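You operate a simulated robot arm through the tools that you are given. There is no shell and no other tool. Be economical: measure what you need, move in short steps, check, and stop when the job is done.

Carry out the task below with a simulated two-armed robot. There is one attempt and no reset: what you move stays moved.

## Task
Carry the yellow tray to the mat, lift out the blue-handled breaker, and switch it on and off.
Fine: carry with both hands; stand the breaker on the table and hold it for each throw. Set down upright: small blue-handled red-striped breaker.
Where things are to end (x, y in the base frame): yellow rework tray within 0.06 m of [0.34, -2.77]; small blue-handled red-striped breaker within 0.06 m of [0.34, -3.32].
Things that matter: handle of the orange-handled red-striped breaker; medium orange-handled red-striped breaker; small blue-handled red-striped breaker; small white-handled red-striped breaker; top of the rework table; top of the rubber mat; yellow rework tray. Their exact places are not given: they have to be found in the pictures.

It is judged by the outcome, as a careful person would: the job done as asked, and still so three seconds after it is handed in. It fails if anything else is knocked over, pushed out of place, dropped, spilled or broken.

## Robot
Two 7-joint arms with two-finger parallel grippers on one trunk, on a base that drives. Base frame: it is fixed to the floor where the robot stands at the start and does not move with it; the origin is under the middle of the robot, x ahead of it, y to its left, z up. Readings come in m, rad, newtons and seconds.
The left shoulder is at the start at [0.05, 0.165, 1.055], the right one opposite. With the tool pointing down near the work surface each hand reaches from about 0.16 to 0.68 m from the robot's upright axis, wherever it stands, measured 20 degrees to its own side. Places, roughly: handle of the orange-handled red-striped breaker [0.4, -2.2, 1]; medium orange-handled red-striped breaker [0.25, -2.25, 1]; small blue-handled red-striped bre (7x7x17 cm) [0.5, -0.1, 0.8]; small white-handled red-striped br (7x7x17 cm) [0.5, 0, 0.8]; top of the rework table [0.5, -2.9, 0.8]; top of the rubber mat [0.3, -2.8, 0.8]; yellow rework tray (35x20x9 cm) [0.5, -0.1, 0.7]. Payload 3.91 kg a hand.
The TCP of each hand is the grasp point between the finger pads, 0.03 m short of the fingertips. In the tool frame z runs along the fingers and y along their closing line. Largest opening 0.11 m; finger width 0.02, thickness 0.01; the body of the gripper, 0.048 by 0.112 m, starts 0.055 m behind the TCP.
Orientation is that of the tool frame in the base frame, as a unit quaternion [x, y, z, w]. With the fingers straight down and closing along the base's y, the tool's x points along the base's -x, its y along +y and its z along -z.

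## Interface
- The arms move only by the tool jog_arm. It takes "left_steps", "right_steps" or both (then of equal length, played together; a hand with none holds still); each is a list of rows, each an object (a shift or turn left out is 0, a gripper value left out holds the last) with "delta_pos": the shift along the tool's x, y, z in units of 500 mm (1.0 is 500 mm), a list of three; "angular": the turn, a rotation vector about the tool's x, y, z in units of 90 degrees (1.0 is 90 degrees), a list of three; "gripper": the closure in counts, from 0 (fully open) to 255 (shut). In form: [{"delta_pos": [tx, ty, tz], "angular": [wx, wy, wz], "gripper": gripper}, ...]. A call has 1 to 12 rows; each row is the pose to reach, as a shift and turn from the pose commanded when the call began, along the tool's axes at that moment. A call with a number of a shift or a turn outside -1 to 1 is refused whole. Rows are played at 5 a second. More than 0.05 m and 0.15 rad between two rows, or a gripper value outside its range, and nothing of the call is played. A pose out of reach is approached as far as the arm can. The call stops where the force on the tool passes 50 N (or 10 N more than at its start, if that is more) or the arm is blocked; 0.2 s more then pass. The fingers move at their own pace (about 0.045 m/s each) and stop on an object; they squeeze with about 22 N. The grip force told is the motor's: it shows also when the fingers shut on nothing. Time passes only in rows, and 0.2 s behind the last, so rows that repeat a pose let the fingers close. It gives the time, the measured TCP pose, the force on the tool (base axes), the opening and the grip force at its end, in the units of the frame above (readings bear some noise), with the torque about the TCP (base axes, N m) and any sound that the robot's microphone picked up.
- Cameras (640 x 400 px; columns grow to the right, rows downward): "scene" is now at [0.118, -0.0194, 1.2282]; the picture's right is [-0.22, -0.98, 0.00], its down [-0.54, 0.12, -0.83] and it looks along [0.81, -0.18, -0.55] (base axes); focal length 259 px, centre (320, 200). "left" rides on the left gripper at [0.072, -0.017, -0.103] in its tool frame; the picture's right is [0.23, 0.97, 0.00], its down [-0.76, 0.18, -0.62] and it looks along [-0.61, 0.14, 0.78] (tool axes); focal length 222 px, centre (320, 200). "right" rides on the right gripper at [0.072, 0.017, -0.103] in its tool frame; the picture's right is [-0.23, 0.97, 0.00], its down [-0.76, -0.18, -0.62] and it looks along [-0.61, -0.14, 0.78] (tool axes); focal length 222 px, centre (320, 200).
- grab_frame(camera): a new picture of that camera. It takes no simulated time.
- raise_lower(by): slides the trunk up (or, below 0, down) by that many m; the arms and the scene camera ride with it, the base frame stays. It gives what a move gives, with no picture.
- steer(legs): drives the robot by 1 to 6 legs, each [ahead, left, turn to the left] in m, m and rad, along the robot's own axes; the way and the turn of a leg run together, so that a leg with both is an arc; at most 1.5 m and 3.142 rad a leg. The arms and the cameras ride along, it lands a little off, and it stops where it bumps. It gives what a move gives.
- head_to(pan, tilt): turns the head with the scene camera to pan (to the left, within 1.396 rad either way) and tilt (down, from -0.506 to 1.204), counted from straight ahead of the robot. It gives what a move gives.
- measure_at(camera, pixels): for up to 12 pixels [column, row] of the newest picture of that camera ("zoom" is the newest enlarged one), the place [x, y, z] in the base frame of the surface seen there, good to about 0.002 m. It takes no simulated time.
- inspect(camera, box): a new picture of the part [left, top, right, bottom] of that camera's present view, enlarged. It takes no simulated time.
- close_job(): hands the job in; it is judged then, once.

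Work in short steps. Measure before you move; look again where a grasp or a placing could have gone wrong, and mend it. You have 80 turns and 70 pictures in all, those below and enlarged ones among them. Open the grippers and draw the arms clear of the work before you hand the job in, unless the task says otherwise; then end with one line.

The tools are called after "Request:" as name(argument=value, ...) on one line, values as JSON. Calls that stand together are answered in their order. jog_arm: Moves the arms, as the interface text tells. Its arguments: {"type":"object","properties":{"left_steps":{"type":"array"},"right_steps":{"type":"array"}},"required":[]} The other tools are called the same way: raise_lower (by) slides the trunk up or down; steer (legs) drives the base; head_to (pan, tilt) turns the head that bears the scene camera; grab_frame (camera) takes a picture; measure_at (camera, pixels) gives the place of the surface under pixels of a picture; inspect (camera, box) takes an enlarged picture of a part of a camera's view; close_job () hands the job in.

At the start:

```text
t: 0.0
left_ee_pos: [0.4145, 0.0259, 1.0233]
left_orientation: [0.0, 1.0, 0.001, 0.0]
left_contact_force: [0.9, 0.6, 1.0]
left_wrist_torque: [0.0, -0.01, 0.01]
left_finger_gap: 0.11
left_finger_force: 0.0
right_ee_pos: [0.3615, -0.2618, 1.0625]
right_orientation: [0.0, 1.0, -0.001, -0.001]
right_contact_force: [-0.2, -0.2, -0.6]
right_wrist_torque: [0.01, -0.03, 0.0]
right_finger_gap: 0.11
right_finger_force: 0.1
trunk travel left (down, up): [-0.275, 0.228]
robot x, y, heading: [-0.0011, 0.0033, 0.004]
head pan, tilt: [-0.222, 0.585]
```

scene: 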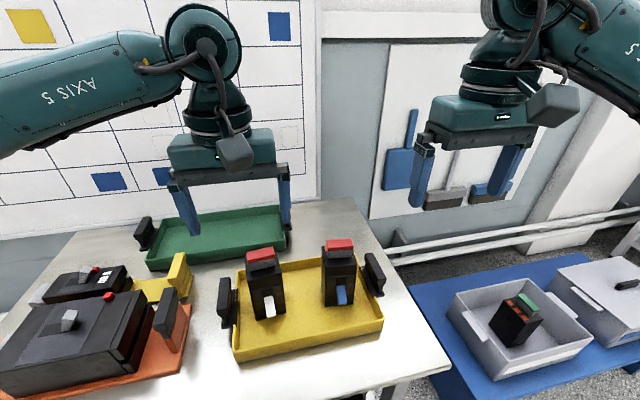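
right: 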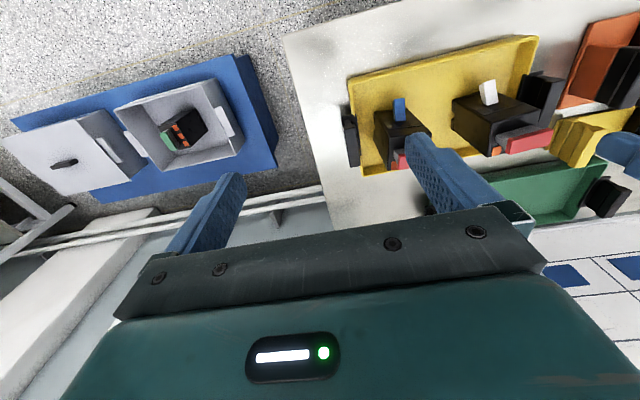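
left: 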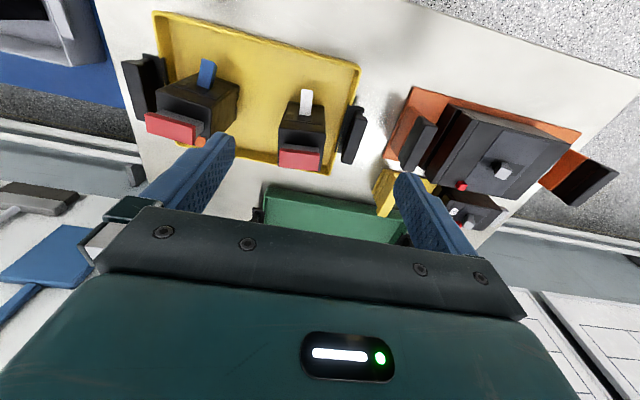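

The tray with two breakers and black end grips is at about (310,310) in the scene picture. I measure its grips, rim and breakers.

Request:
measure_at(camera="scene", pixels=[[226, 290], [232, 310], [372, 262], [380, 280], [242, 355], [380, 325], [245, 270], [260, 255], [340, 245], [268, 312], [341, 296], [300, 330]])

Request:
inspect(camera="scene", box=[200, 200, 420, 370])

```text
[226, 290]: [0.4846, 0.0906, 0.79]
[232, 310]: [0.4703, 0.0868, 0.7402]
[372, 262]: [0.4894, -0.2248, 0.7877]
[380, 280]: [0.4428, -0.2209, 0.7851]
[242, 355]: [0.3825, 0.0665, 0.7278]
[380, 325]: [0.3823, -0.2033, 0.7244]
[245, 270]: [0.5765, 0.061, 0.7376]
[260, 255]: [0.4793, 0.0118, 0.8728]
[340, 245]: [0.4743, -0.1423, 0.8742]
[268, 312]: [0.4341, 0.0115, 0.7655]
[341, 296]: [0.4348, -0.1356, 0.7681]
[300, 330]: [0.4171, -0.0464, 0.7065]
```

```text
2.35 times, centred on (310, 285) of scene
```

zoom: 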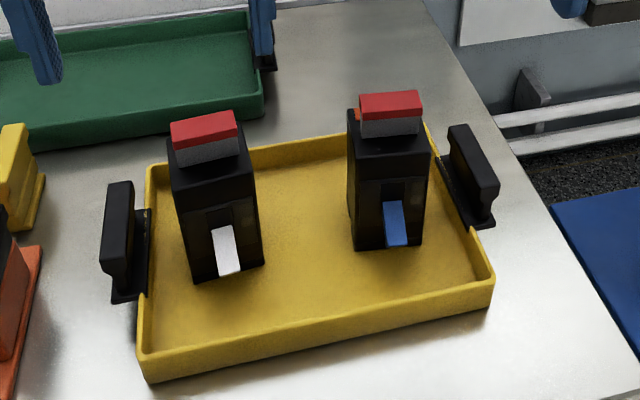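

Zoom shows the grips as upright plates with long side along x. I measure their tops in the zoom picture.

Request:
measure_at(camera="zoom", pixels=[[107, 230], [113, 186], [121, 186], [130, 186], [118, 215], [110, 265], [460, 130], [487, 180], [472, 155], [480, 150], [140, 270], [475, 215]])

Request:
measure_at(camera="left", pixels=[[343, 150], [352, 120], [358, 135], [346, 160], [360, 108], [138, 58], [150, 58], [132, 90], [145, 117], [165, 110], [205, 75], [306, 105]])

```text
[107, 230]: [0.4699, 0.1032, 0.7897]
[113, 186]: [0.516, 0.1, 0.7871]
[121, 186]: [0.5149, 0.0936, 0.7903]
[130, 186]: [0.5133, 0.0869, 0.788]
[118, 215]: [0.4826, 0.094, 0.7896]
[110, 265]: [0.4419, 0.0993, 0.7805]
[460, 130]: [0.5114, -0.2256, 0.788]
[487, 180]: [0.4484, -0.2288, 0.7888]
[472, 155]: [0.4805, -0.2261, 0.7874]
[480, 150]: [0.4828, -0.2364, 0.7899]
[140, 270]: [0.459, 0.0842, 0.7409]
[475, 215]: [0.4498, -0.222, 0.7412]
```

```text
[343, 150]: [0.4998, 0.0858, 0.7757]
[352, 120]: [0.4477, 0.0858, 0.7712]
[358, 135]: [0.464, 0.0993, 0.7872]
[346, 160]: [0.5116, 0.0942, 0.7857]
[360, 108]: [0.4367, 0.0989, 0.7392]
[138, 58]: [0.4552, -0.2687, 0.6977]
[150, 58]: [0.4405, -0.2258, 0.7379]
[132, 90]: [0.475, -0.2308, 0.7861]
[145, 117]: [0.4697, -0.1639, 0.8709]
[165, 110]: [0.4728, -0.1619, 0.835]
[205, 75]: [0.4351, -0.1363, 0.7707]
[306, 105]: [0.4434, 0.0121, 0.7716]
```

Grips: left centre ≈(0.478, 0.0945), right ≈(0.478, -0.230), top 0.79. The hand bodies may come near the breakers, so I measure the breaker sides.

Request:
measure_at(camera="zoom", pixels=[[180, 185], [170, 158], [252, 172], [262, 255], [192, 272], [175, 125], [235, 118], [352, 135], [354, 240], [420, 240], [428, 160], [420, 100]])

Request:
measure_at(camera="right", pixels=[[378, 140], [378, 115], [425, 118], [455, 100], [455, 130], [495, 152], [535, 108], [480, 105], [510, 140], [398, 110], [400, 155], [412, 120]])

```text
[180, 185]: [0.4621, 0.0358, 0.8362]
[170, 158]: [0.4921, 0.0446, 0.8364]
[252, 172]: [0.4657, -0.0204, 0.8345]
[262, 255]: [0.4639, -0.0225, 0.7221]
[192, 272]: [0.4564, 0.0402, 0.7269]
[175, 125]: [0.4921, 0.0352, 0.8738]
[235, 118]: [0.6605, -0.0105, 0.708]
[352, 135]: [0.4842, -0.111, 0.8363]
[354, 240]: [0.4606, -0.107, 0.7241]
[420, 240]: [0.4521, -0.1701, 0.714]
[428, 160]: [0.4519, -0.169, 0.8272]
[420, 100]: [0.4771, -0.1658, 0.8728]
```

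```text
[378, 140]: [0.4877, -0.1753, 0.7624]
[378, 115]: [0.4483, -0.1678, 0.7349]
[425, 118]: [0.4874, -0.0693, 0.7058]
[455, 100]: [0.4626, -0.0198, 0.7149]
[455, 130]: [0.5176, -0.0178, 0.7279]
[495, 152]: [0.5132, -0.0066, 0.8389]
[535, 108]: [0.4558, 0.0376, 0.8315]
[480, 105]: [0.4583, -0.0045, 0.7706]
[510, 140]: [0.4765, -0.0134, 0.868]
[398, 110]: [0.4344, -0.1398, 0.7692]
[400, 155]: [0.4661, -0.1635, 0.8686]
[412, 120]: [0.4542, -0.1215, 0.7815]
```

Hand bodies (11 cm along the closing line) would foul the breakers if closing along y, so I'll grip the plates by their x-ends with the hands turned 90°. First I look to the right for the way and the destination.

Request:
head_to(pan=-1.3, tilt=0.3)

Request:
grab_frame(camera="scene")

```text
t: 1.3
left_ee_pos: [0.4152, 0.0244, 1.0241]
left_orientation: [0.0, 1.0, -0.001, 0.0]
left_contact_force: [-0.4, -0.2, -0.2]
left_wrist_torque: [0.01, -0.01, 0.03]
left_finger_gap: 0.1102
left_finger_force: 0.0
right_ee_pos: [0.3625, -0.2628, 1.0627]
right_orientation: [0.0, 1.0, -0.001, 0.0]
right_contact_force: [-0.4, -0.6, -0.6]
right_wrist_torque: [-0.01, 0.04, -0.02]
right_finger_gap: 0.11
right_finger_force: 0.1
trunk travel left (down, up): [-0.275, 0.228]
robot x, y, heading: [0.0016, -0.0004, 0.001]
head pan, tilt: [-1.3, 0.3]
```

```text
65 pictures are left
```

scene: 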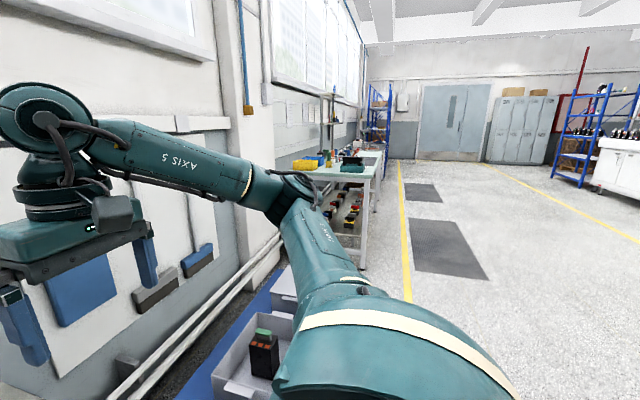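

Request:
inspect(camera="scene", box=[260, 80, 440, 280])

```text
2.00 times, centred on (350, 180) of scene
```

zoom: 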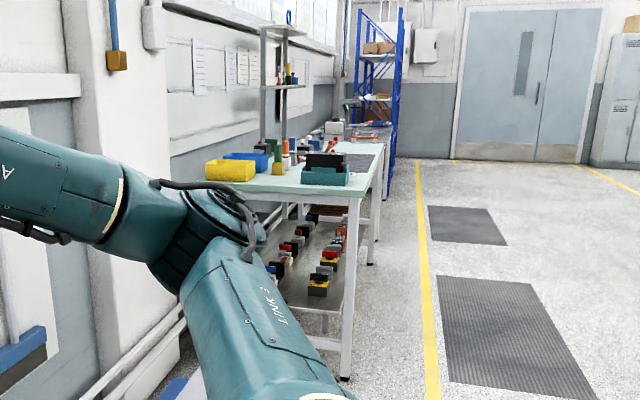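

The rework table is at zoom (330,180), its near corner at (365,190); I measure its edges and surroundings.

Request:
measure_at(camera="zoom", pixels=[[362, 192], [382, 148], [205, 184], [325, 157], [300, 182], [350, 180], [365, 160], [345, 378], [330, 150], [240, 170], [420, 300], [285, 160]])

Request:
measure_at(camera="scene", pixels=[[237, 392], [285, 315], [285, 280], [210, 395], [262, 355]])

```text
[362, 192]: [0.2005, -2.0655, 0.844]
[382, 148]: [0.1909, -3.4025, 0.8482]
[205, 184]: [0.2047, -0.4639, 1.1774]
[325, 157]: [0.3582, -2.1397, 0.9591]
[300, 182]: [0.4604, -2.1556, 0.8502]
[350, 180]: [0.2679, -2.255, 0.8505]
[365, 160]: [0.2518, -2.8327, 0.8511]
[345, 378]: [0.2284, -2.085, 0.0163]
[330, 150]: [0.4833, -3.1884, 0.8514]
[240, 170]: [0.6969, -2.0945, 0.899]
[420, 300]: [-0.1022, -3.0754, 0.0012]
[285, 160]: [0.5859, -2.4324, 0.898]
```

```text
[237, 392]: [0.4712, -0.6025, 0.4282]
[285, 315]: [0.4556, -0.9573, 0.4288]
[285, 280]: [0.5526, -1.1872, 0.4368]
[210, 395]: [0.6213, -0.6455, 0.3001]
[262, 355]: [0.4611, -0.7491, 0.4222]
```

Table top is z≈0.85 with front edge x≈0.19, so I'll back off, drive right, and come forward again. Now I move both hands above the grips, turning them 90° (camera sides outward).

Request:
jog_arm(left_steps=[{"delta_pos": [-0.0115, 0.0125, 0.017], "angular": [0, 0, 0.0909], "gripper": 0}, {"delta_pos": [-0.023, 0.025, 0.034], "angular": [0, 0, 0.1818]}, {"delta_pos": [-0.0346, 0.0376, 0.051], "angular": [0, 0, 0.2727]}, {"delta_pos": [-0.0462, 0.0502, 0.068], "angular": [0, 0, 0.3636]}, {"delta_pos": [-0.0577, 0.0627, 0.085], "angular": [0, 0, 0.4545]}, {"delta_pos": [-0.0693, 0.0753, 0.102], "angular": [0, 0, 0.5454]}, {"delta_pos": [-0.0808, 0.0878, 0.119], "angular": [0, 0, 0.6363]}, {"delta_pos": [-0.0924, 0.1004, 0.136], "angular": [0, 0, 0.7272]}, {"delta_pos": [-0.1039, 0.1129, 0.153], "angular": [0, 0, 0.8181]}, {"delta_pos": [-0.1155, 0.1255, 0.17], "angular": [0, 0, 0.909]}, {"delta_pos": [-0.127, 0.138, 0.187], "angular": [0, 0, 1]}, {"delta_pos": [-0.127, 0.138, 0.187], "angular": [0, 0, 1]}], right_steps=[{"delta_pos": [-0.0211, 0.0058, 0.0241], "angular": [0, 0, -0.0909], "gripper": 0}, {"delta_pos": [-0.0422, 0.0116, 0.0482], "angular": [0, 0, -0.1818]}, {"delta_pos": [-0.0633, 0.0174, 0.0723], "angular": [0, 0, -0.2727]}, {"delta_pos": [-0.0844, 0.0232, 0.0964], "angular": [0, 0, -0.3636]}, {"delta_pos": [-0.1055, 0.029, 0.1205], "angular": [0, 0, -0.4545]}, {"delta_pos": [-0.1266, 0.0348, 0.1446], "angular": [0, 0, -0.5454]}, {"delta_pos": [-0.1477, 0.0406, 0.1687], "angular": [0, 0, -0.6363]}, {"delta_pos": [-0.1688, 0.0464, 0.1928], "angular": [0, 0, -0.7272]}, {"delta_pos": [-0.1899, 0.0522, 0.2169], "angular": [0, 0, -0.8181]}, {"delta_pos": [-0.211, 0.058, 0.241], "angular": [0, 0, -0.909]}, {"delta_pos": [-0.232, 0.064, 0.265], "angular": [0, 0, -1]}, {"delta_pos": [-0.232, 0.064, 0.265], "angular": [0, 0, -1]}])

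Request:
head_to(pan=-0.1, tilt=0.7)

Request:
grab_frame(camera="scene")

```text
t: 3.9
left_ee_pos: [0.3734, 0.1017, 0.9247]
left_orientation: [0.608, 0.793, 0.027, 0.026]
left_contact_force: [-0.8, 0.0, 0.4]
left_wrist_torque: [0.02, -0.04, 0.0]
left_finger_gap: 0.11
left_finger_force: 0.1
left hand out of reach, approached as far as the arm can: row 8, 9, 10, 11, 12
right_ee_pos: [0.2731, -0.1388, 0.9368]
right_orientation: [-0.699, 0.715, -0.009, -0.002]
right_contact_force: [0.7, 0.0, 8.4]
right_wrist_torque: [0.0, 0.04, 0.03]
right_finger_gap: 0.1098
right_finger_force: 0.1
right hand out of reach, approached as far as the arm can: row 7, 8, 9, 10, 11, 12
trunk travel left (down, up): [-0.275, 0.228]
robot x, y, heading: [0.0005, -0.0002, 0.004]
head pan, tilt: [-1.3, 0.3]
```

```text
t: 5.3
left_ee_pos: [0.3758, 0.1016, 0.9237]
left_orientation: [0.606, 0.794, 0.027, 0.026]
left_contact_force: [0.0, -0.1, 0.1]
left_wrist_torque: [0.0, -0.03, 0.02]
left_finger_gap: 0.1103
left_finger_force: 0.1
right_ee_pos: [0.2743, -0.1372, 0.935]
right_orientation: [-0.699, 0.715, -0.01, -0.007]
right_contact_force: [-0.9, 0.2, 0.0]
right_wrist_torque: [0.0, 0.02, -0.01]
right_finger_gap: 0.1101
right_finger_force: 0.0
trunk travel left (down, up): [-0.275, 0.228]
robot x, y, heading: [0.0016, -0.0001, 0.0]
head pan, tilt: [-0.099, 0.7]
```

```text
63 pictures are left
```

scene: 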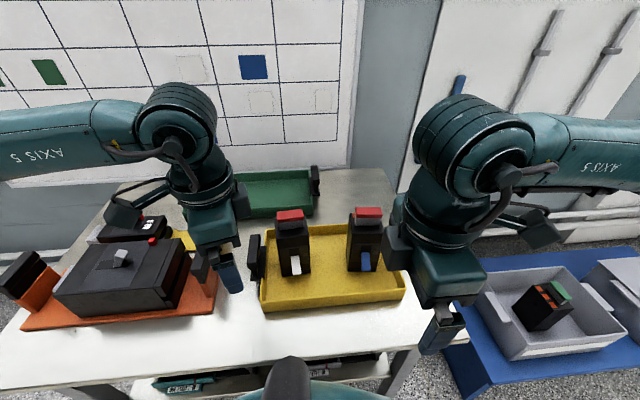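

The 90° turn is beyond the wrists' limits at that spot. I'll turn the hands back (lifting 3 cm) and use the closing-along-y grasp with partly closed fingers and a slight outward lean instead.

Request:
jog_arm(left_steps=[{"delta_pos": [0, 0, -0.03], "angular": [0, 0, -0.0909], "gripper": 0}, {"delta_pos": [0, 0, -0.06], "angular": [0, 0, -0.1818]}, {"delta_pos": [0, 0, -0.06], "angular": [0, 0, -0.2727]}, {"delta_pos": [0, 0, -0.06], "angular": [0, 0, -0.3636]}, {"delta_pos": [0, 0, -0.06], "angular": [0, 0, -0.4545]}, {"delta_pos": [0, 0, -0.06], "angular": [0, 0, -0.5454]}, {"delta_pos": [0, 0, -0.06], "angular": [0, 0, -0.6363]}, {"delta_pos": [0, 0, -0.06], "angular": [0, 0, -0.7272]}, {"delta_pos": [0, 0, -0.06], "angular": [0, 0, -0.8181]}, {"delta_pos": [0, 0, -0.06], "angular": [0, 0, -0.8181]}], right_steps=[{"delta_pos": [0, 0, -0.03], "angular": [0, 0, 0.0909], "gripper": 0}, {"delta_pos": [0, 0, -0.06], "angular": [0, 0, 0.1818]}, {"delta_pos": [0, 0, -0.06], "angular": [0, 0, 0.2727]}, {"delta_pos": [0, 0, -0.06], "angular": [0, 0, 0.3636]}, {"delta_pos": [0, 0, -0.06], "angular": [0, 0, 0.4545]}, {"delta_pos": [0, 0, -0.06], "angular": [0, 0, 0.5454]}, {"delta_pos": [0, 0, -0.06], "angular": [0, 0, 0.6363]}, {"delta_pos": [0, 0, -0.06], "angular": [0, 0, 0.7272]}, {"delta_pos": [0, 0, -0.06], "angular": [0, 0, 0.8181]}, {"delta_pos": [0, 0, -0.06], "angular": [0, 0, 0.909]}])

```text
t: 7.5
left_ee_pos: [0.3729, 0.1013, 0.9518]
left_orientation: [0.01, 0.999, 0.005, 0.037]
left_contact_force: [-0.4, 0.5, -0.6]
left_wrist_torque: [0.01, 0.01, 0.0]
left_finger_gap: 0.1102
left_finger_force: 0.0
right_ee_pos: [0.277, -0.1385, 0.9695]
right_orientation: [-0.07, 0.998, -0.001, 0.0]
right_contact_force: [-0.6, 0.1, -0.6]
right_wrist_torque: [0.0, -0.01, -0.01]
right_finger_gap: 0.1101
right_finger_force: 0.1
trunk travel left (down, up): [-0.275, 0.228]
robot x, y, heading: [0.0014, 0.0004, -0.0]
head pan, tilt: [-0.099, 0.7]
```

The commanded pose follows the actual one. Now both hands go above the grips (z 0.90), straightened, leaning out 0.06 rad, fingers set to about 0.05 m.

Request:
jog_arm(left_steps=[{"delta_pos": [-0.0402, -0.002, -0.006], "angular": [0.008, 0.0094, -0.0026], "gripper": 139}, {"delta_pos": [-0.0804, -0.004, -0.012], "angular": [0.017, 0.0188, -0.0052]}, {"delta_pos": [-0.1206, -0.006, -0.018], "angular": [0.026, 0.0282, -0.0078]}, {"delta_pos": [-0.161, -0.008, 0], "angular": [0.035, 0.0376, -0.0104]}, {"delta_pos": [-0.2012, -0.01, 0.015], "angular": [0.044, 0.047, -0.013]}, {"delta_pos": [-0.2012, -0.01, 0.067], "angular": [0.044, 0.047, -0.013]}, {"delta_pos": [-0.2012, -0.01, 0.119], "angular": [0.044, 0.047, -0.013]}, {"delta_pos": [-0.2012, -0.01, 0.119], "angular": [0.044, 0.047, -0.013]}], right_steps=[{"delta_pos": [-0.0745, -0.0475, 0], "angular": [-0.008, 0, 0.0178], "gripper": 139}, {"delta_pos": [-0.149, -0.095, 0], "angular": [-0.015, 0, 0.0356]}, {"delta_pos": [-0.2234, -0.1424, 0], "angular": [-0.023, 0, 0.0534]}, {"delta_pos": [-0.298, -0.19, 0], "angular": [-0.03, 0, 0.0712]}, {"delta_pos": [-0.3724, -0.2374, 0], "angular": [-0.038, 0, 0.089]}, {"delta_pos": [-0.3724, -0.2374, 0.07], "angular": [-0.038, 0, 0.089]}, {"delta_pos": [-0.3724, -0.2374, 0.14], "angular": [-0.038, 0, 0.089]}, {"delta_pos": [-0.3724, -0.2374, 0.14], "angular": [-0.038, 0, 0.089]}])

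Request:
grab_frame(camera="left")

Request:
grab_frame(camera="right")

```text
t: 9.3
left_ee_pos: [0.4775, 0.0952, 0.9015]
left_orientation: [0.001, 1.0, -0.029, -0.001]
left_contact_force: [-0.2, -1.0, 0.2]
left_wrist_torque: [-0.02, -0.03, 0.01]
left_finger_gap: 0.05
left_finger_force: 0.1
right_ee_pos: [0.4795, -0.2318, 0.8987]
right_orientation: [-0.002, 1.0, 0.03, -0.002]
right_contact_force: [-0.4, 0.9, -0.6]
right_wrist_torque: [0.01, -0.04, 0.03]
right_finger_gap: 0.05
right_finger_force: 0.1
trunk travel left (down, up): [-0.275, 0.228]
robot x, y, heading: [0.001, 0.0001, 0.0]
head pan, tilt: [-0.099, 0.7]
```

```text
62 pictures are left
```

left: 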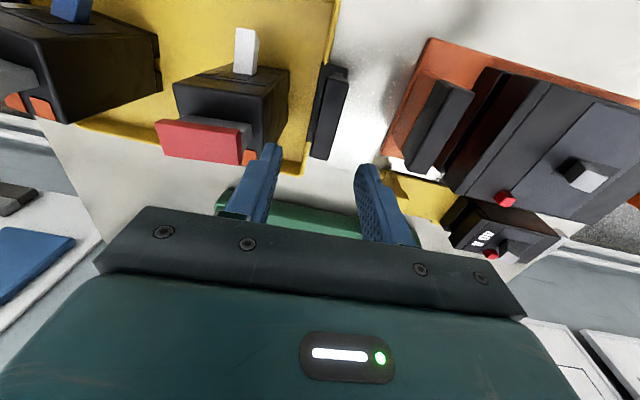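

```text
61 pictures are left
```

right: 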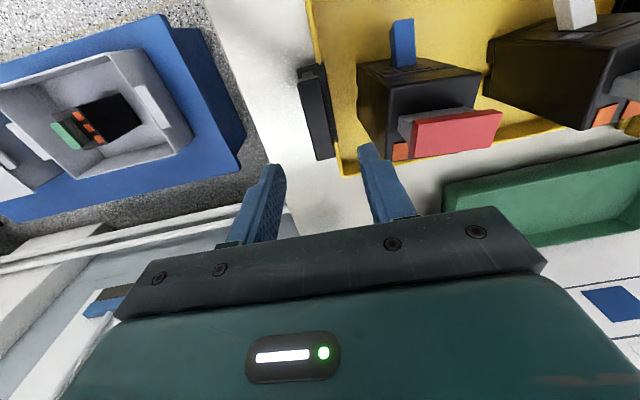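

Both grips sit between the fingers in the hand views (left (328,110), right (318,110)). I descend vertically to TCP z≈0.783.

Request:
jog_arm(left_steps=[{"delta_pos": [0, 0.0038, 0.07]}, {"delta_pos": [0, 0.0077, 0.14]}, {"delta_pos": [0, 0.0105, 0.19]}, {"delta_pos": [0, 0.0128, 0.236]}, {"delta_pos": [0, 0.0128, 0.236]}], right_steps=[{"delta_pos": [0, -0.003, 0.07]}, {"delta_pos": [0, -0.006, 0.14]}, {"delta_pos": [0, -0.008, 0.19]}, {"delta_pos": [0, -0.01, 0.232]}, {"delta_pos": [0, -0.01, 0.232]}])

Request:
grab_frame(camera="scene")

Request:
grab_frame(camera="left")

```text
t: 10.5
left_ee_pos: [0.4778, 0.0965, 0.7814]
left_orientation: [0.0, 1.0, -0.029, -0.001]
left_contact_force: [0.0, -0.5, 0.6]
left_wrist_torque: [0.03, -0.02, 0.03]
left_finger_gap: 0.0501
left_finger_force: 0.1
right_ee_pos: [0.4794, -0.2287, 0.7832]
right_orientation: [-0.003, 1.0, 0.03, -0.002]
right_contact_force: [0.2, -0.1, 0.2]
right_wrist_torque: [0.02, 0.02, 0.01]
right_finger_gap: 0.05
right_finger_force: 0.1
trunk travel left (down, up): [-0.275, 0.228]
robot x, y, heading: [0.0033, -0.0017, 0.0]
head pan, tilt: [-0.099, 0.7]
```

```text
60 pictures are left
```

scene: 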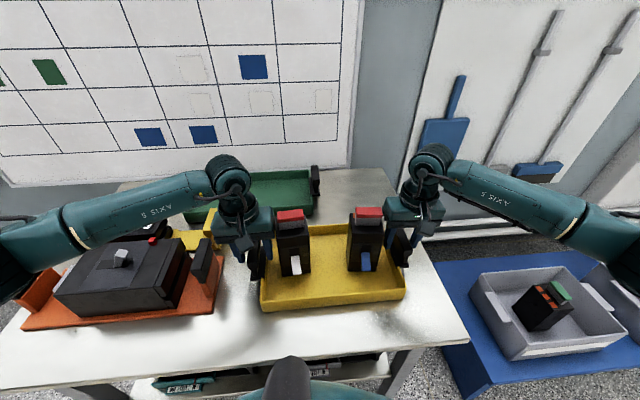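

```text
59 pictures are left
```

left: 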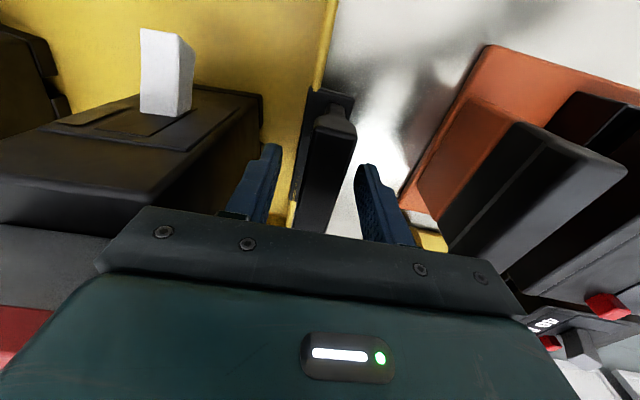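

The plates stand between the fingers with clearance from the breakers. I close both hands.

Request:
jog_arm(left_steps=[{"gripper": 255}, {"gripper": 255}, {"gripper": 255}, {"gripper": 255}, {"gripper": 255}], right_steps=[{"gripper": 255}, {"gripper": 255}, {"gripper": 255}, {"gripper": 255}, {"gripper": 255}])

```text
t: 11.7
left_ee_pos: [0.4774, 0.0972, 0.7807]
left_orientation: [0.001, 1.0, -0.028, -0.001]
left_contact_force: [0.1, -1.2, -0.2]
left_wrist_torque: [0.4, -0.08, 0.07]
left_finger_gap: 0.0225
left_finger_force: 21.8
right_ee_pos: [0.4789, -0.2276, 0.7848]
right_orientation: [-0.002, 1.0, 0.03, -0.003]
right_contact_force: [0.2, 1.7, 0.0]
right_wrist_torque: [-0.35, -0.05, -0.06]
right_finger_gap: 0.0225
right_finger_force: 22.3
trunk travel left (down, up): [-0.275, 0.228]
robot x, y, heading: [-0.0003, -0.0004, 0.001]
head pan, tilt: [-0.099, 0.7]
```

Both grips hold (gap 0.0225, 22 N). I lift slightly with the trunk to test the hold.

Request:
raise_lower(by=0.03)

Request:
grab_frame(camera="scene")

```text
t: 12.5
left_ee_pos: [0.4771, 0.0954, 0.8101]
left_orientation: [0.001, 1.0, -0.027, -0.003]
left_contact_force: [0.1, -2.8, -7.2]
left_wrist_torque: [0.37, 0.07, 0.02]
left_finger_gap: 0.0227
left_finger_force: 21.8
right_ee_pos: [0.4797, -0.2289, 0.8134]
right_orientation: [-0.002, 1.0, 0.03, -0.003]
right_contact_force: [-0.8, 1.5, -6.7]
right_wrist_torque: [-0.37, 0.04, -0.05]
right_finger_gap: 0.0225
right_finger_force: 21.5
trunk travel left (down, up): [-0.305, 0.198]
robot x, y, heading: [-0.0005, 0.0001, -0.002]
head pan, tilt: [-0.099, 0.7]
```

```text
58 pictures are left
```

scene: 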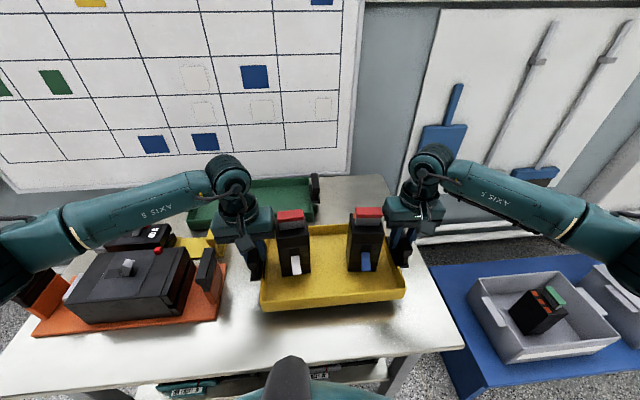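

The tray hangs level at about 14 N total. I raise it further, then back off from the table.

Request:
raise_lower(by=0.165)

Request:
steer(legs=[[-0.5, 0, 0]])

Request:
grab_frame(camera="scene")

```text
t: 14.3
left_ee_pos: [0.4775, 0.096, 0.9759]
left_orientation: [0.001, 1.0, -0.028, -0.002]
left_contact_force: [-0.6, -2.7, -7.5]
left_wrist_torque: [0.34, 0.06, 0.08]
left_finger_gap: 0.022
left_finger_force: 22.0
right_ee_pos: [0.4792, -0.2295, 0.9774]
right_orientation: [-0.002, 1.0, 0.029, -0.003]
right_contact_force: [0.5, 2.3, -6.4]
right_wrist_torque: [-0.37, 0.05, -0.09]
right_finger_gap: 0.0223
right_finger_force: 22.0
trunk travel left (down, up): [-0.47, 0.033]
robot x, y, heading: [-0.0009, -0.0006, 0.001]
head pan, tilt: [-0.099, 0.7]
```

```text
t: 17.3
left_ee_pos: [-0.0277, 0.099, 0.9765]
left_orientation: [-0.004, 1.0, -0.027, 0.0]
left_contact_force: [0.3, -2.0, -6.9]
left_wrist_torque: [0.32, 0.04, 0.08]
left_finger_gap: 0.0227
left_finger_force: 22.0
right_ee_pos: [-0.0235, -0.2261, 0.979]
right_orientation: [-0.005, 1.0, 0.03, -0.003]
right_contact_force: [-0.8, 3.5, -6.7]
right_wrist_torque: [-0.36, 0.03, -0.04]
right_finger_gap: 0.0222
right_finger_force: 21.8
trunk travel left (down, up): [-0.47, 0.033]
robot x, y, heading: [-0.5019, -0.0043, 0.007]
head pan, tilt: [-0.099, 0.7]
```

```text
57 pictures are left
```

scene: 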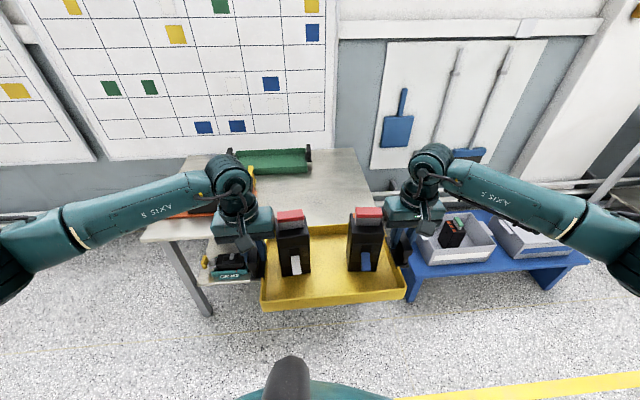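

Carrying is steady. I drive right 2.70 m in two legs, with a small heading correction.

Request:
steer(legs=[[0, -1.35, -0.007], [0, -1.35, 0]])

Request:
grab_frame(camera="scene")

```text
t: 30.4
left_ee_pos: [-0.0167, -2.6075, 0.976]
left_orientation: [0.012, 1.0, -0.029, -0.002]
left_contact_force: [-1.0, -1.6, -7.0]
left_wrist_torque: [0.34, 0.02, 0.04]
left_finger_gap: 0.0223
left_finger_force: 21.6
right_ee_pos: [-0.0228, -2.933, 0.9789]
right_orientation: [0.009, 1.0, 0.03, -0.003]
right_contact_force: [1.1, 1.7, -6.6]
right_wrist_torque: [-0.33, 0.04, -0.03]
right_finger_gap: 0.0225
right_finger_force: 22.3
trunk travel left (down, up): [-0.47, 0.033]
robot x, y, heading: [-0.4931, -2.6948, -0.02]
head pan, tilt: [-0.099, 0.7]
```

```text
56 pictures are left
```

scene: 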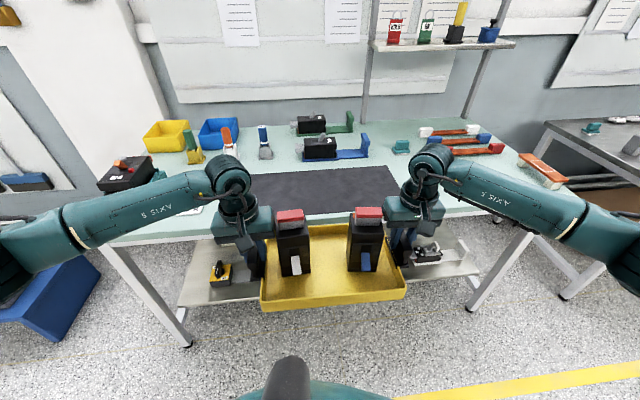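

The mat is at (330,190) ahead, apparently clear, and objects are at the back and left. I measure the mat and the neighbours.

Request:
measure_at(camera="scene", pixels=[[280, 180], [384, 169], [282, 208], [398, 195], [452, 205], [540, 175], [505, 170], [500, 205], [320, 150], [125, 165], [400, 146], [265, 155]])

```text
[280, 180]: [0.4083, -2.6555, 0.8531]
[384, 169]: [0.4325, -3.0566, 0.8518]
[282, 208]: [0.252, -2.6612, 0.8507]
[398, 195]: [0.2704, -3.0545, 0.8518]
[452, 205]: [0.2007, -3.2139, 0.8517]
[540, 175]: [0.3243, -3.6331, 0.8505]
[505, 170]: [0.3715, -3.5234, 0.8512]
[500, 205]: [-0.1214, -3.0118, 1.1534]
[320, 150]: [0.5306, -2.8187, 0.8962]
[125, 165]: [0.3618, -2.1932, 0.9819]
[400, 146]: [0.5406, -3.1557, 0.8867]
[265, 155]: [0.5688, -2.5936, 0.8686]
```

I check where the left forearm runs relative to the medium breaker at y≈-2.2.

Request:
measure_at(camera="scene", pixels=[[10, 250], [60, 225], [130, 195], [200, 180], [100, 180], [150, 172], [600, 250], [560, 200], [640, 225]])

```text
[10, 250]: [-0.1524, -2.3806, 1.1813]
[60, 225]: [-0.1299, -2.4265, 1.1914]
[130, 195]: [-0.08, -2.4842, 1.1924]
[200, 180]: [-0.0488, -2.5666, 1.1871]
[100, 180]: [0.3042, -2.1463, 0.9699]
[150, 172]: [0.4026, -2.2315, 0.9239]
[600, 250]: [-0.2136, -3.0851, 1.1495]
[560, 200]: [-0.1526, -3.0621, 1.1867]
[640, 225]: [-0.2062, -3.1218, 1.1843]
```

The forearms clear everything. I drive ahead 0.355 m with the heading corrected.

Request:
steer(legs=[[0.355, 0, 0.02]])

Request:
grab_frame(camera="scene")

```text
t: 32.7
left_ee_pos: [0.3307, -2.5952, 0.9759]
left_orientation: [-0.003, 1.0, -0.028, -0.001]
left_contact_force: [0.1, -1.8, -6.7]
left_wrist_torque: [0.36, 0.05, 0.05]
left_finger_gap: 0.0222
left_finger_force: 22.0
right_ee_pos: [0.3339, -2.9208, 0.9779]
right_orientation: [-0.007, 1.0, 0.03, -0.003]
right_contact_force: [0.6, 2.2, -7.3]
right_wrist_torque: [-0.4, 0.07, -0.06]
right_finger_gap: 0.0224
right_finger_force: 21.9
trunk travel left (down, up): [-0.47, 0.033]
robot x, y, heading: [-0.1469, -2.6938, 0.011]
head pan, tilt: [-0.099, 0.7]
```

```text
55 pictures are left
```

scene: 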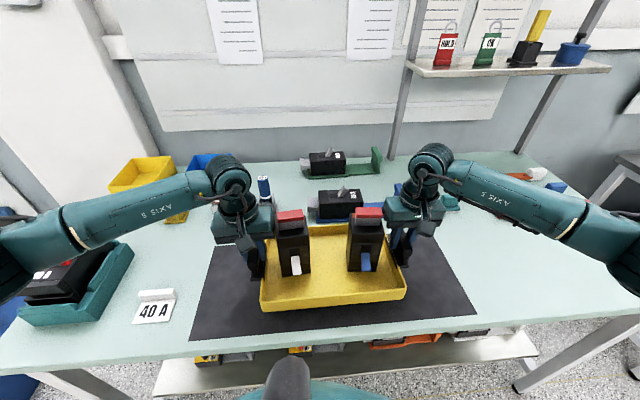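

The tray is at mid ≈(0.332, -2.758) over the mat, well within tolerance, with its bottom ≈4 cm above. I lower by trunk in stages.

Request:
raise_lower(by=-0.034)

Request:
raise_lower(by=-0.006)

```text
t: 33.4
left_ee_pos: [0.3297, -2.596, 0.9413]
left_orientation: [-0.004, 1.0, -0.028, -0.002]
left_contact_force: [0.6, -3.3, -7.1]
left_wrist_torque: [0.39, 0.06, 0.02]
left_finger_gap: 0.0224
left_finger_force: 22.3
right_ee_pos: [0.3348, -2.9215, 0.9437]
right_orientation: [-0.006, 1.0, 0.029, -0.002]
right_contact_force: [0.1, 0.7, -6.8]
right_wrist_torque: [-0.37, 0.03, -0.06]
right_finger_gap: 0.0224
right_finger_force: 21.6
trunk travel left (down, up): [-0.436, 0.067]
robot x, y, heading: [-0.1456, -2.6976, 0.008]
head pan, tilt: [-0.099, 0.7]
```

```text
t: 34.0
left_ee_pos: [0.33, -2.5955, 0.9355]
left_orientation: [-0.003, 1.0, -0.028, -0.002]
left_contact_force: [0.3, -2.0, -7.0]
left_wrist_torque: [0.36, 0.03, 0.03]
left_finger_gap: 0.0224
left_finger_force: 21.8
right_ee_pos: [0.3344, -2.9208, 0.9376]
right_orientation: [-0.005, 1.0, 0.03, -0.003]
right_contact_force: [-0.2, 1.1, -6.3]
right_wrist_torque: [-0.35, 0.04, -0.09]
right_finger_gap: 0.0225
right_finger_force: 22.4
trunk travel left (down, up): [-0.43, 0.073]
robot x, y, heading: [-0.1439, -2.6956, 0.004]
head pan, tilt: [-0.099, 0.7]
```

Still carrying the full weight, so I go down in 2 mm-ish steps.

Request:
raise_lower(by=-0.003)

Request:
raise_lower(by=-0.002)

```text
t: 34.5
left_ee_pos: [0.3301, -2.595, 0.933]
left_orientation: [-0.003, 1.0, -0.028, -0.001]
left_contact_force: [-0.1, -2.7, -7.6]
left_wrist_torque: [0.34, 0.03, 0.05]
left_finger_gap: 0.0224
left_finger_force: 22.2
right_ee_pos: [0.3335, -2.9211, 0.9356]
right_orientation: [-0.006, 1.0, 0.029, -0.003]
right_contact_force: [0.4, 2.1, -7.0]
right_wrist_torque: [-0.31, 0.07, -0.04]
right_finger_gap: 0.0223
right_finger_force: 22.3
trunk travel left (down, up): [-0.427, 0.076]
robot x, y, heading: [-0.146, -2.6993, 0.01]
head pan, tilt: [-0.099, 0.7]
```

```text
t: 35.0
left_ee_pos: [0.3295, -2.5966, 0.9318]
left_orientation: [-0.002, 1.0, -0.029, 0.0]
left_contact_force: [-1.0, -1.6, -1.4]
left_wrist_torque: [0.39, -0.5, 0.0]
left_finger_gap: 0.0225
left_finger_force: 22.4
right_ee_pos: [0.3337, -2.9198, 0.9346]
right_orientation: [-0.007, 1.0, 0.03, -0.002]
right_contact_force: [-0.6, 0.5, 0.2]
right_wrist_torque: [-0.36, -0.41, -0.06]
right_finger_gap: 0.0227
right_finger_force: 22.1
trunk travel left (down, up): [-0.425, 0.078]
robot x, y, heading: [-0.1532, -2.696, 0.009]
head pan, tilt: [-0.099, 0.7]
```

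The weight is off (forces near zero). I open to 0.05 m and rise straight up.

Request:
jog_arm(left_steps=[{"gripper": 139}, {"gripper": 139}, {"gripper": 139}, {"delta_pos": [0, -0.004, -0.07]}, {"delta_pos": [0, -0.0085, -0.15]}, {"delta_pos": [0, -0.014, -0.24]}, {"delta_pos": [0, -0.016, -0.28]}], right_steps=[{"gripper": 139}, {"gripper": 139}, {"gripper": 139}, {"delta_pos": [0, 0.004, -0.07]}, {"delta_pos": [0, 0.0085, -0.15]}, {"delta_pos": [0, 0.014, -0.24]}, {"delta_pos": [0, 0.016, -0.28]}])

Request:
head_to(pan=-0.2, tilt=0.75)

Request:
grab_frame(camera="scene")

Request:
grab_frame(camera="right")

```text
t: 36.6
left_ee_pos: [0.3296, -2.5964, 1.0712]
left_orientation: [-0.003, 1.0, -0.028, 0.0]
left_contact_force: [-0.3, -0.3, 0.1]
left_wrist_torque: [-0.01, -0.02, -0.01]
left_finger_gap: 0.0499
left_finger_force: 0.1
right_ee_pos: [0.3337, -2.9217, 1.074]
right_orientation: [-0.007, 1.0, 0.029, -0.003]
right_contact_force: [0.1, -0.1, -0.1]
right_wrist_torque: [-0.03, 0.0, 0.0]
right_finger_gap: 0.05
right_finger_force: 0.0
trunk travel left (down, up): [-0.425, 0.078]
robot x, y, heading: [-0.1479, -2.6971, 0.008]
head pan, tilt: [-0.099, 0.7]
```

```text
t: 37.3
left_ee_pos: [0.3302, -2.596, 1.0708]
left_orientation: [-0.003, 1.0, -0.028, 0.0]
left_contact_force: [0.6, -0.3, -0.2]
left_wrist_torque: [-0.01, -0.01, 0.02]
left_finger_gap: 0.0501
left_finger_force: 0.1
right_ee_pos: [0.3343, -2.9225, 1.0748]
right_orientation: [-0.006, 1.0, 0.029, -0.003]
right_contact_force: [0.8, -0.3, 1.2]
right_wrist_torque: [-0.02, 0.01, 0.01]
right_finger_gap: 0.0499
right_finger_force: 0.1
trunk travel left (down, up): [-0.425, 0.078]
robot x, y, heading: [-0.1476, -2.693, 0.01]
head pan, tilt: [-0.201, 0.75]
```

```text
54 pictures are left
```

scene: 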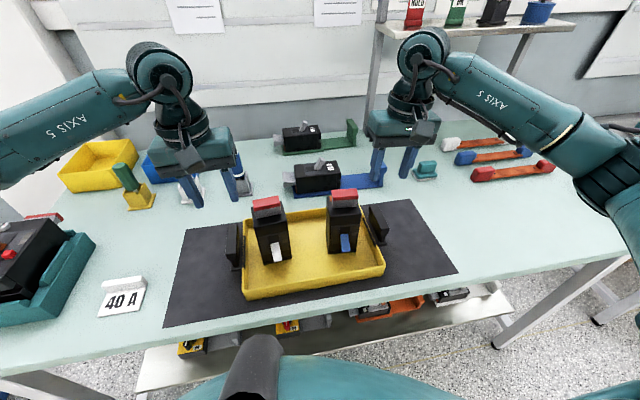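

```text
53 pictures are left
```

right: 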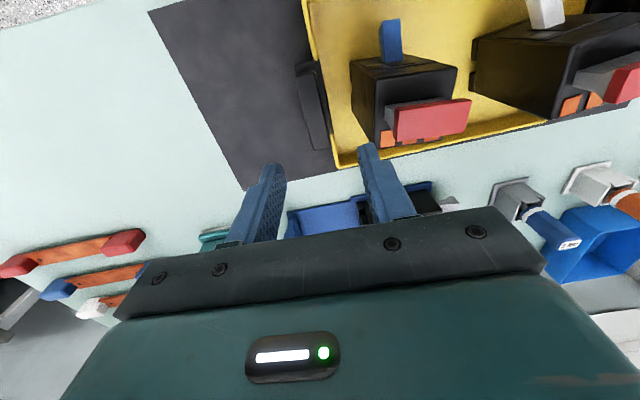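

Tray stands on the mat. I take a close look at the blue breaker at about (343,220).

Request:
inspect(camera="scene", box=[290, 170, 410, 270])

Request:
inspect(camera="right", box=[320, 0, 500, 150])

```text
4.00 times, centred on (350, 220) of scene
```

zoom: 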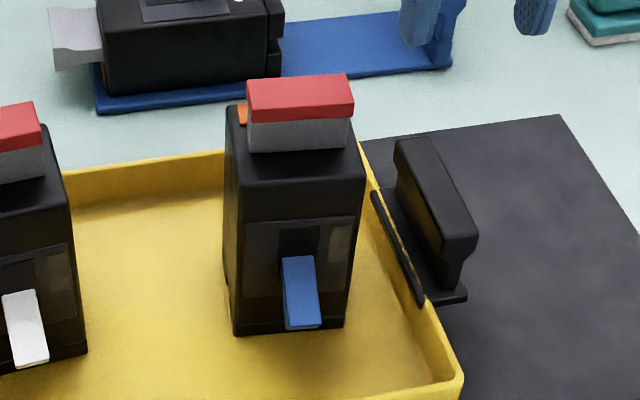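

```text
2.67 times, centred on (410, 75) of right
```

zoom: 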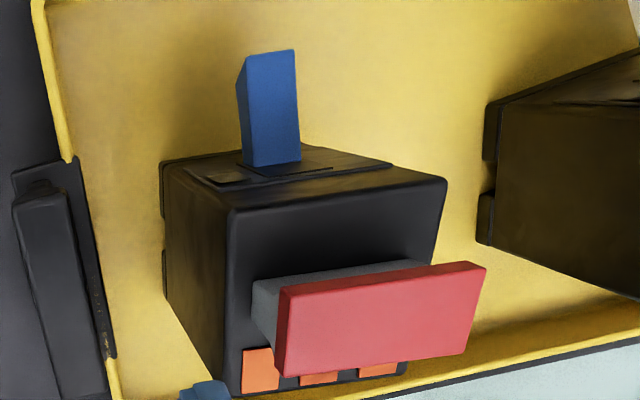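

I measure the breaker's body corners, bar and lever in the new pictures (scene camera via full-picture pixels; the zoom is the right-hand one).

Request:
measure_at(camera="scene", pixels=[[350, 217], [380, 217], [350, 248], [374, 248], [362, 236], [365, 250], [367, 242], [367, 251], [353, 206], [377, 206], [354, 192], [376, 194]])

Request:
measure_at(camera="zoom", pixels=[[270, 60], [255, 70], [285, 75], [270, 155], [250, 160], [295, 155], [240, 205], [435, 185], [175, 175], [385, 160], [260, 295], [420, 270]])

```text
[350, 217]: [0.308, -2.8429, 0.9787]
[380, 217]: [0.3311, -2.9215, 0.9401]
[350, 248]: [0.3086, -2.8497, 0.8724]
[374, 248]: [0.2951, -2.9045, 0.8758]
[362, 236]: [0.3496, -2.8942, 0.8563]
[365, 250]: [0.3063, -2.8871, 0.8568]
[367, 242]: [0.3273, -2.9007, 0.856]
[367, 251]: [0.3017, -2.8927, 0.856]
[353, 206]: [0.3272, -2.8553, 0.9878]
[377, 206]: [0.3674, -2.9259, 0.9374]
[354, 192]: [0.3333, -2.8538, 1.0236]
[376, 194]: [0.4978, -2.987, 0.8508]
```

```text
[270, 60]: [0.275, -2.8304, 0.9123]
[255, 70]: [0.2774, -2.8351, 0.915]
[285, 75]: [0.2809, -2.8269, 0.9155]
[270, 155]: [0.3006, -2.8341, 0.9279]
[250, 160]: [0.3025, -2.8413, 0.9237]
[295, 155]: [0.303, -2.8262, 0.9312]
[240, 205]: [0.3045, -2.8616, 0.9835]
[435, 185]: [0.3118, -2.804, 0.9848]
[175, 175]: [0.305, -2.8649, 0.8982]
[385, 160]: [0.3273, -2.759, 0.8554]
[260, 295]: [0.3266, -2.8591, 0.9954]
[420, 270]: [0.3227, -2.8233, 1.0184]
```

I mis-scaled the zoom; I re-measure corners with right pixels to get body depth and yaw (currently front face ≈x 0.305–0.312, yaw ≈-0.12, lever tip (0.275,-2.831,0.913)).

Request:
measure_at(camera="scene", pixels=[[328, 198], [330, 220], [361, 218], [329, 248], [332, 201], [357, 200], [333, 192], [357, 190], [345, 191], [345, 215], [330, 252], [355, 250]])

Request:
measure_at(camera="right", pixels=[[382, 130], [450, 120], [387, 146], [427, 138], [355, 75], [460, 100], [405, 128], [465, 110], [437, 120], [400, 142]])

```text
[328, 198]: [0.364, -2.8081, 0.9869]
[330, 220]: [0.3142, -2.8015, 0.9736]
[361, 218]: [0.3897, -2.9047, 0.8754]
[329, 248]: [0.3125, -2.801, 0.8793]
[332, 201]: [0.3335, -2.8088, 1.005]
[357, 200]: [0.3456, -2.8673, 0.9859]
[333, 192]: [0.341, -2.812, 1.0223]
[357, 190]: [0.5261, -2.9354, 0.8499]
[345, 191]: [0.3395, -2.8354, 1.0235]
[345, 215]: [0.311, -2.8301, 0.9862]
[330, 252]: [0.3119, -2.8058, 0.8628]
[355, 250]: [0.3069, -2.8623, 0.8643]
```

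```text
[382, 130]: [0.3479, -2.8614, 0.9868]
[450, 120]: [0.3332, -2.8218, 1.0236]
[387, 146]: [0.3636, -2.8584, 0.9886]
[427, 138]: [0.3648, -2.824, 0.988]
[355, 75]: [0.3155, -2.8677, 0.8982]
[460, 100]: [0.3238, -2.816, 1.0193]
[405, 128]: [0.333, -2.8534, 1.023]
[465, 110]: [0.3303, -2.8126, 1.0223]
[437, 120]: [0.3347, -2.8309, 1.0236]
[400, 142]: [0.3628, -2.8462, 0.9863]
```

Body centre ≈(0.338,-2.836), width ≈0.06, yaw ≈-0.12, body top 0.986, bar top 1.024. I move the right hand above it, aligned, opened to 0.10 m; the left hand goes up and back a little.

Request:
jog_arm(right_steps=[{"delta_pos": [-0.002, 0.02, -0.02], "angular": [0.01, 0, 0.02], "gripper": 23}, {"delta_pos": [-0.004, 0.06, -0.02], "angular": [0.02, 0, 0.04]}, {"delta_pos": [-0.006, 0.1, -0.02], "angular": [0.03, 0, 0.06]}, {"delta_pos": [-0.008, 0.14, -0.01], "angular": [0.038, 0, 0.084]}, {"delta_pos": [-0.008, 0.172, 0], "angular": [0.038, 0, 0.084]}, {"delta_pos": [-0.008, 0.172, 0], "angular": [0.038, 0, 0.084]}], left_steps=[{"delta_pos": [0.04, 0.02, -0.06]}, {"delta_pos": [0.08, 0.04, -0.1]}, {"delta_pos": [0.12, 0.06, -0.1]}, {"delta_pos": [0.16, 0.08, -0.1]}, {"delta_pos": [0.2, 0.1, -0.1]}, {"delta_pos": [0.2, 0.1, -0.1]}])

Request:
grab_frame(camera="right")

Request:
grab_frame(camera="scene")

```text
t: 38.7
left_ee_pos: [0.228, -2.5425, 1.118]
left_orientation: [-0.003, 1.0, -0.028, -0.001]
left_contact_force: [0.0, 0.5, -0.1]
left_wrist_torque: [-0.01, 0.0, 0.0]
left_finger_gap: 0.05
left_finger_force: 0.0
right_ee_pos: [0.3375, -2.836, 1.0789]
right_orientation: [0.061, 0.998, 0.0, -0.005]
right_contact_force: [0.2, -0.6, 0.1]
right_wrist_torque: [0.01, -0.04, -0.02]
right_finger_gap: 0.1003
right_finger_force: 0.0
trunk travel left (down, up): [-0.425, 0.078]
robot x, y, heading: [-0.1466, -2.6931, 0.011]
head pan, tilt: [-0.201, 0.75]
```

```text
50 pictures are left
```

right: 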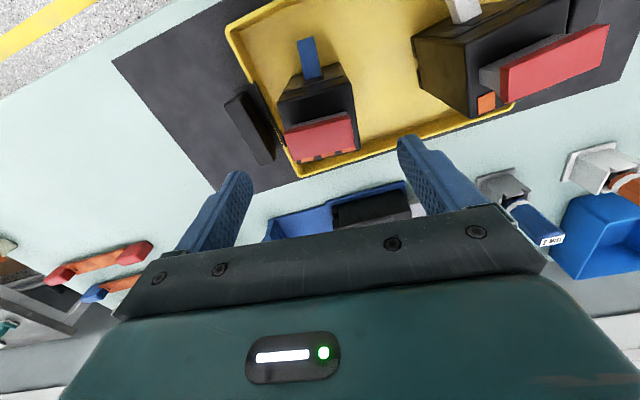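

```text
49 pictures are left
```

scene: 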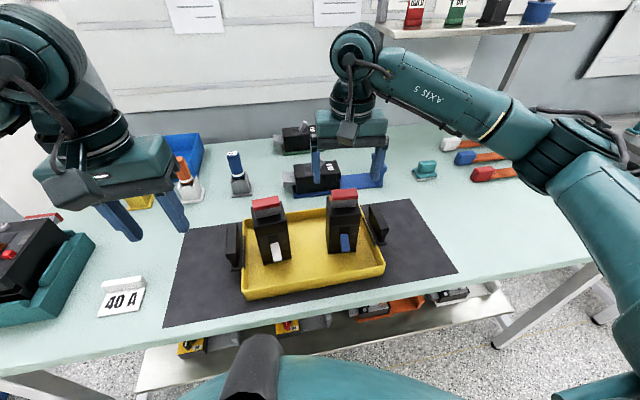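

I check the finger positions against the breaker by measuring.

Request:
measure_at(camera="scene", pixels=[[318, 172], [379, 172], [345, 192], [317, 160], [381, 160]])

Request:
measure_at(camera="right", pixels=[[240, 175], [405, 140], [280, 100], [350, 95], [345, 75], [318, 135], [288, 130], [352, 120]])

```text
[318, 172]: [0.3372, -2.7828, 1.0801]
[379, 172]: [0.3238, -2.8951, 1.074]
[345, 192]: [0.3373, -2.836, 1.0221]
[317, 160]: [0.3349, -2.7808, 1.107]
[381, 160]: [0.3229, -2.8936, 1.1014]
```

```text
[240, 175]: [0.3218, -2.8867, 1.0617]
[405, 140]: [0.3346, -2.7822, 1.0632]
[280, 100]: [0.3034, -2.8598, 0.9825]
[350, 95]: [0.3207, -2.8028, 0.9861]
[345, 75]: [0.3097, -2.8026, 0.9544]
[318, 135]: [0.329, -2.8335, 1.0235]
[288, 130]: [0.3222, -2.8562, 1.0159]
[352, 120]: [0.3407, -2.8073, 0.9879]
```

Fingers straddle the body evenly. I descend to z≈0.983 and close.

Request:
jog_arm(right_steps=[{"delta_pos": [0, 0, 0.06]}, {"delta_pos": [0, 0, 0.12]}, {"delta_pos": [0, 0, 0.165]}, {"delta_pos": [0, 0, 0.192]}, {"delta_pos": [0, 0, 0.192], "gripper": 255}, {"delta_pos": [0, 0, 0.192]}, {"delta_pos": [0, 0, 0.192]}, {"delta_pos": [0, 0, 0.192]}, {"delta_pos": [0, 0, 0.192]}])

Request:
grab_frame(camera="right")

```text
t: 40.7
left_ee_pos: [0.2276, -2.542, 1.1181]
left_orientation: [-0.003, 1.0, -0.028, -0.001]
left_contact_force: [-0.7, 0.4, 0.1]
left_wrist_torque: [0.04, 0.0, 0.01]
left_finger_gap: 0.0501
left_finger_force: 0.1
right_ee_pos: [0.3376, -2.8359, 0.9825]
right_orientation: [0.061, 0.998, -0.001, -0.004]
right_contact_force: [-0.6, 1.4, -0.4]
right_wrist_torque: [0.19, -0.07, 0.06]
right_finger_gap: 0.0662
right_finger_force: 22.1
trunk travel left (down, up): [-0.425, 0.078]
robot x, y, heading: [-0.1458, -2.6946, 0.01]
head pan, tilt: [-0.201, 0.75]
```

```text
48 pictures are left
```

right: 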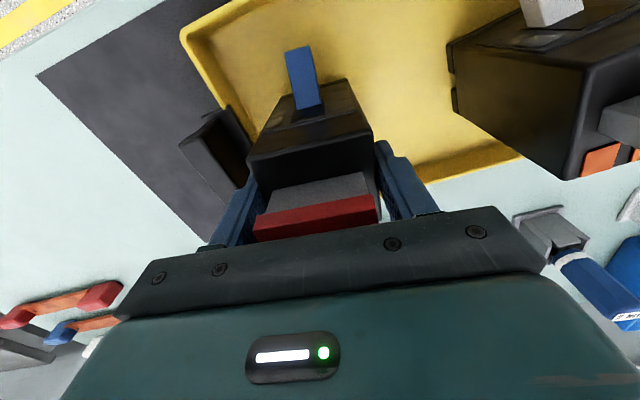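

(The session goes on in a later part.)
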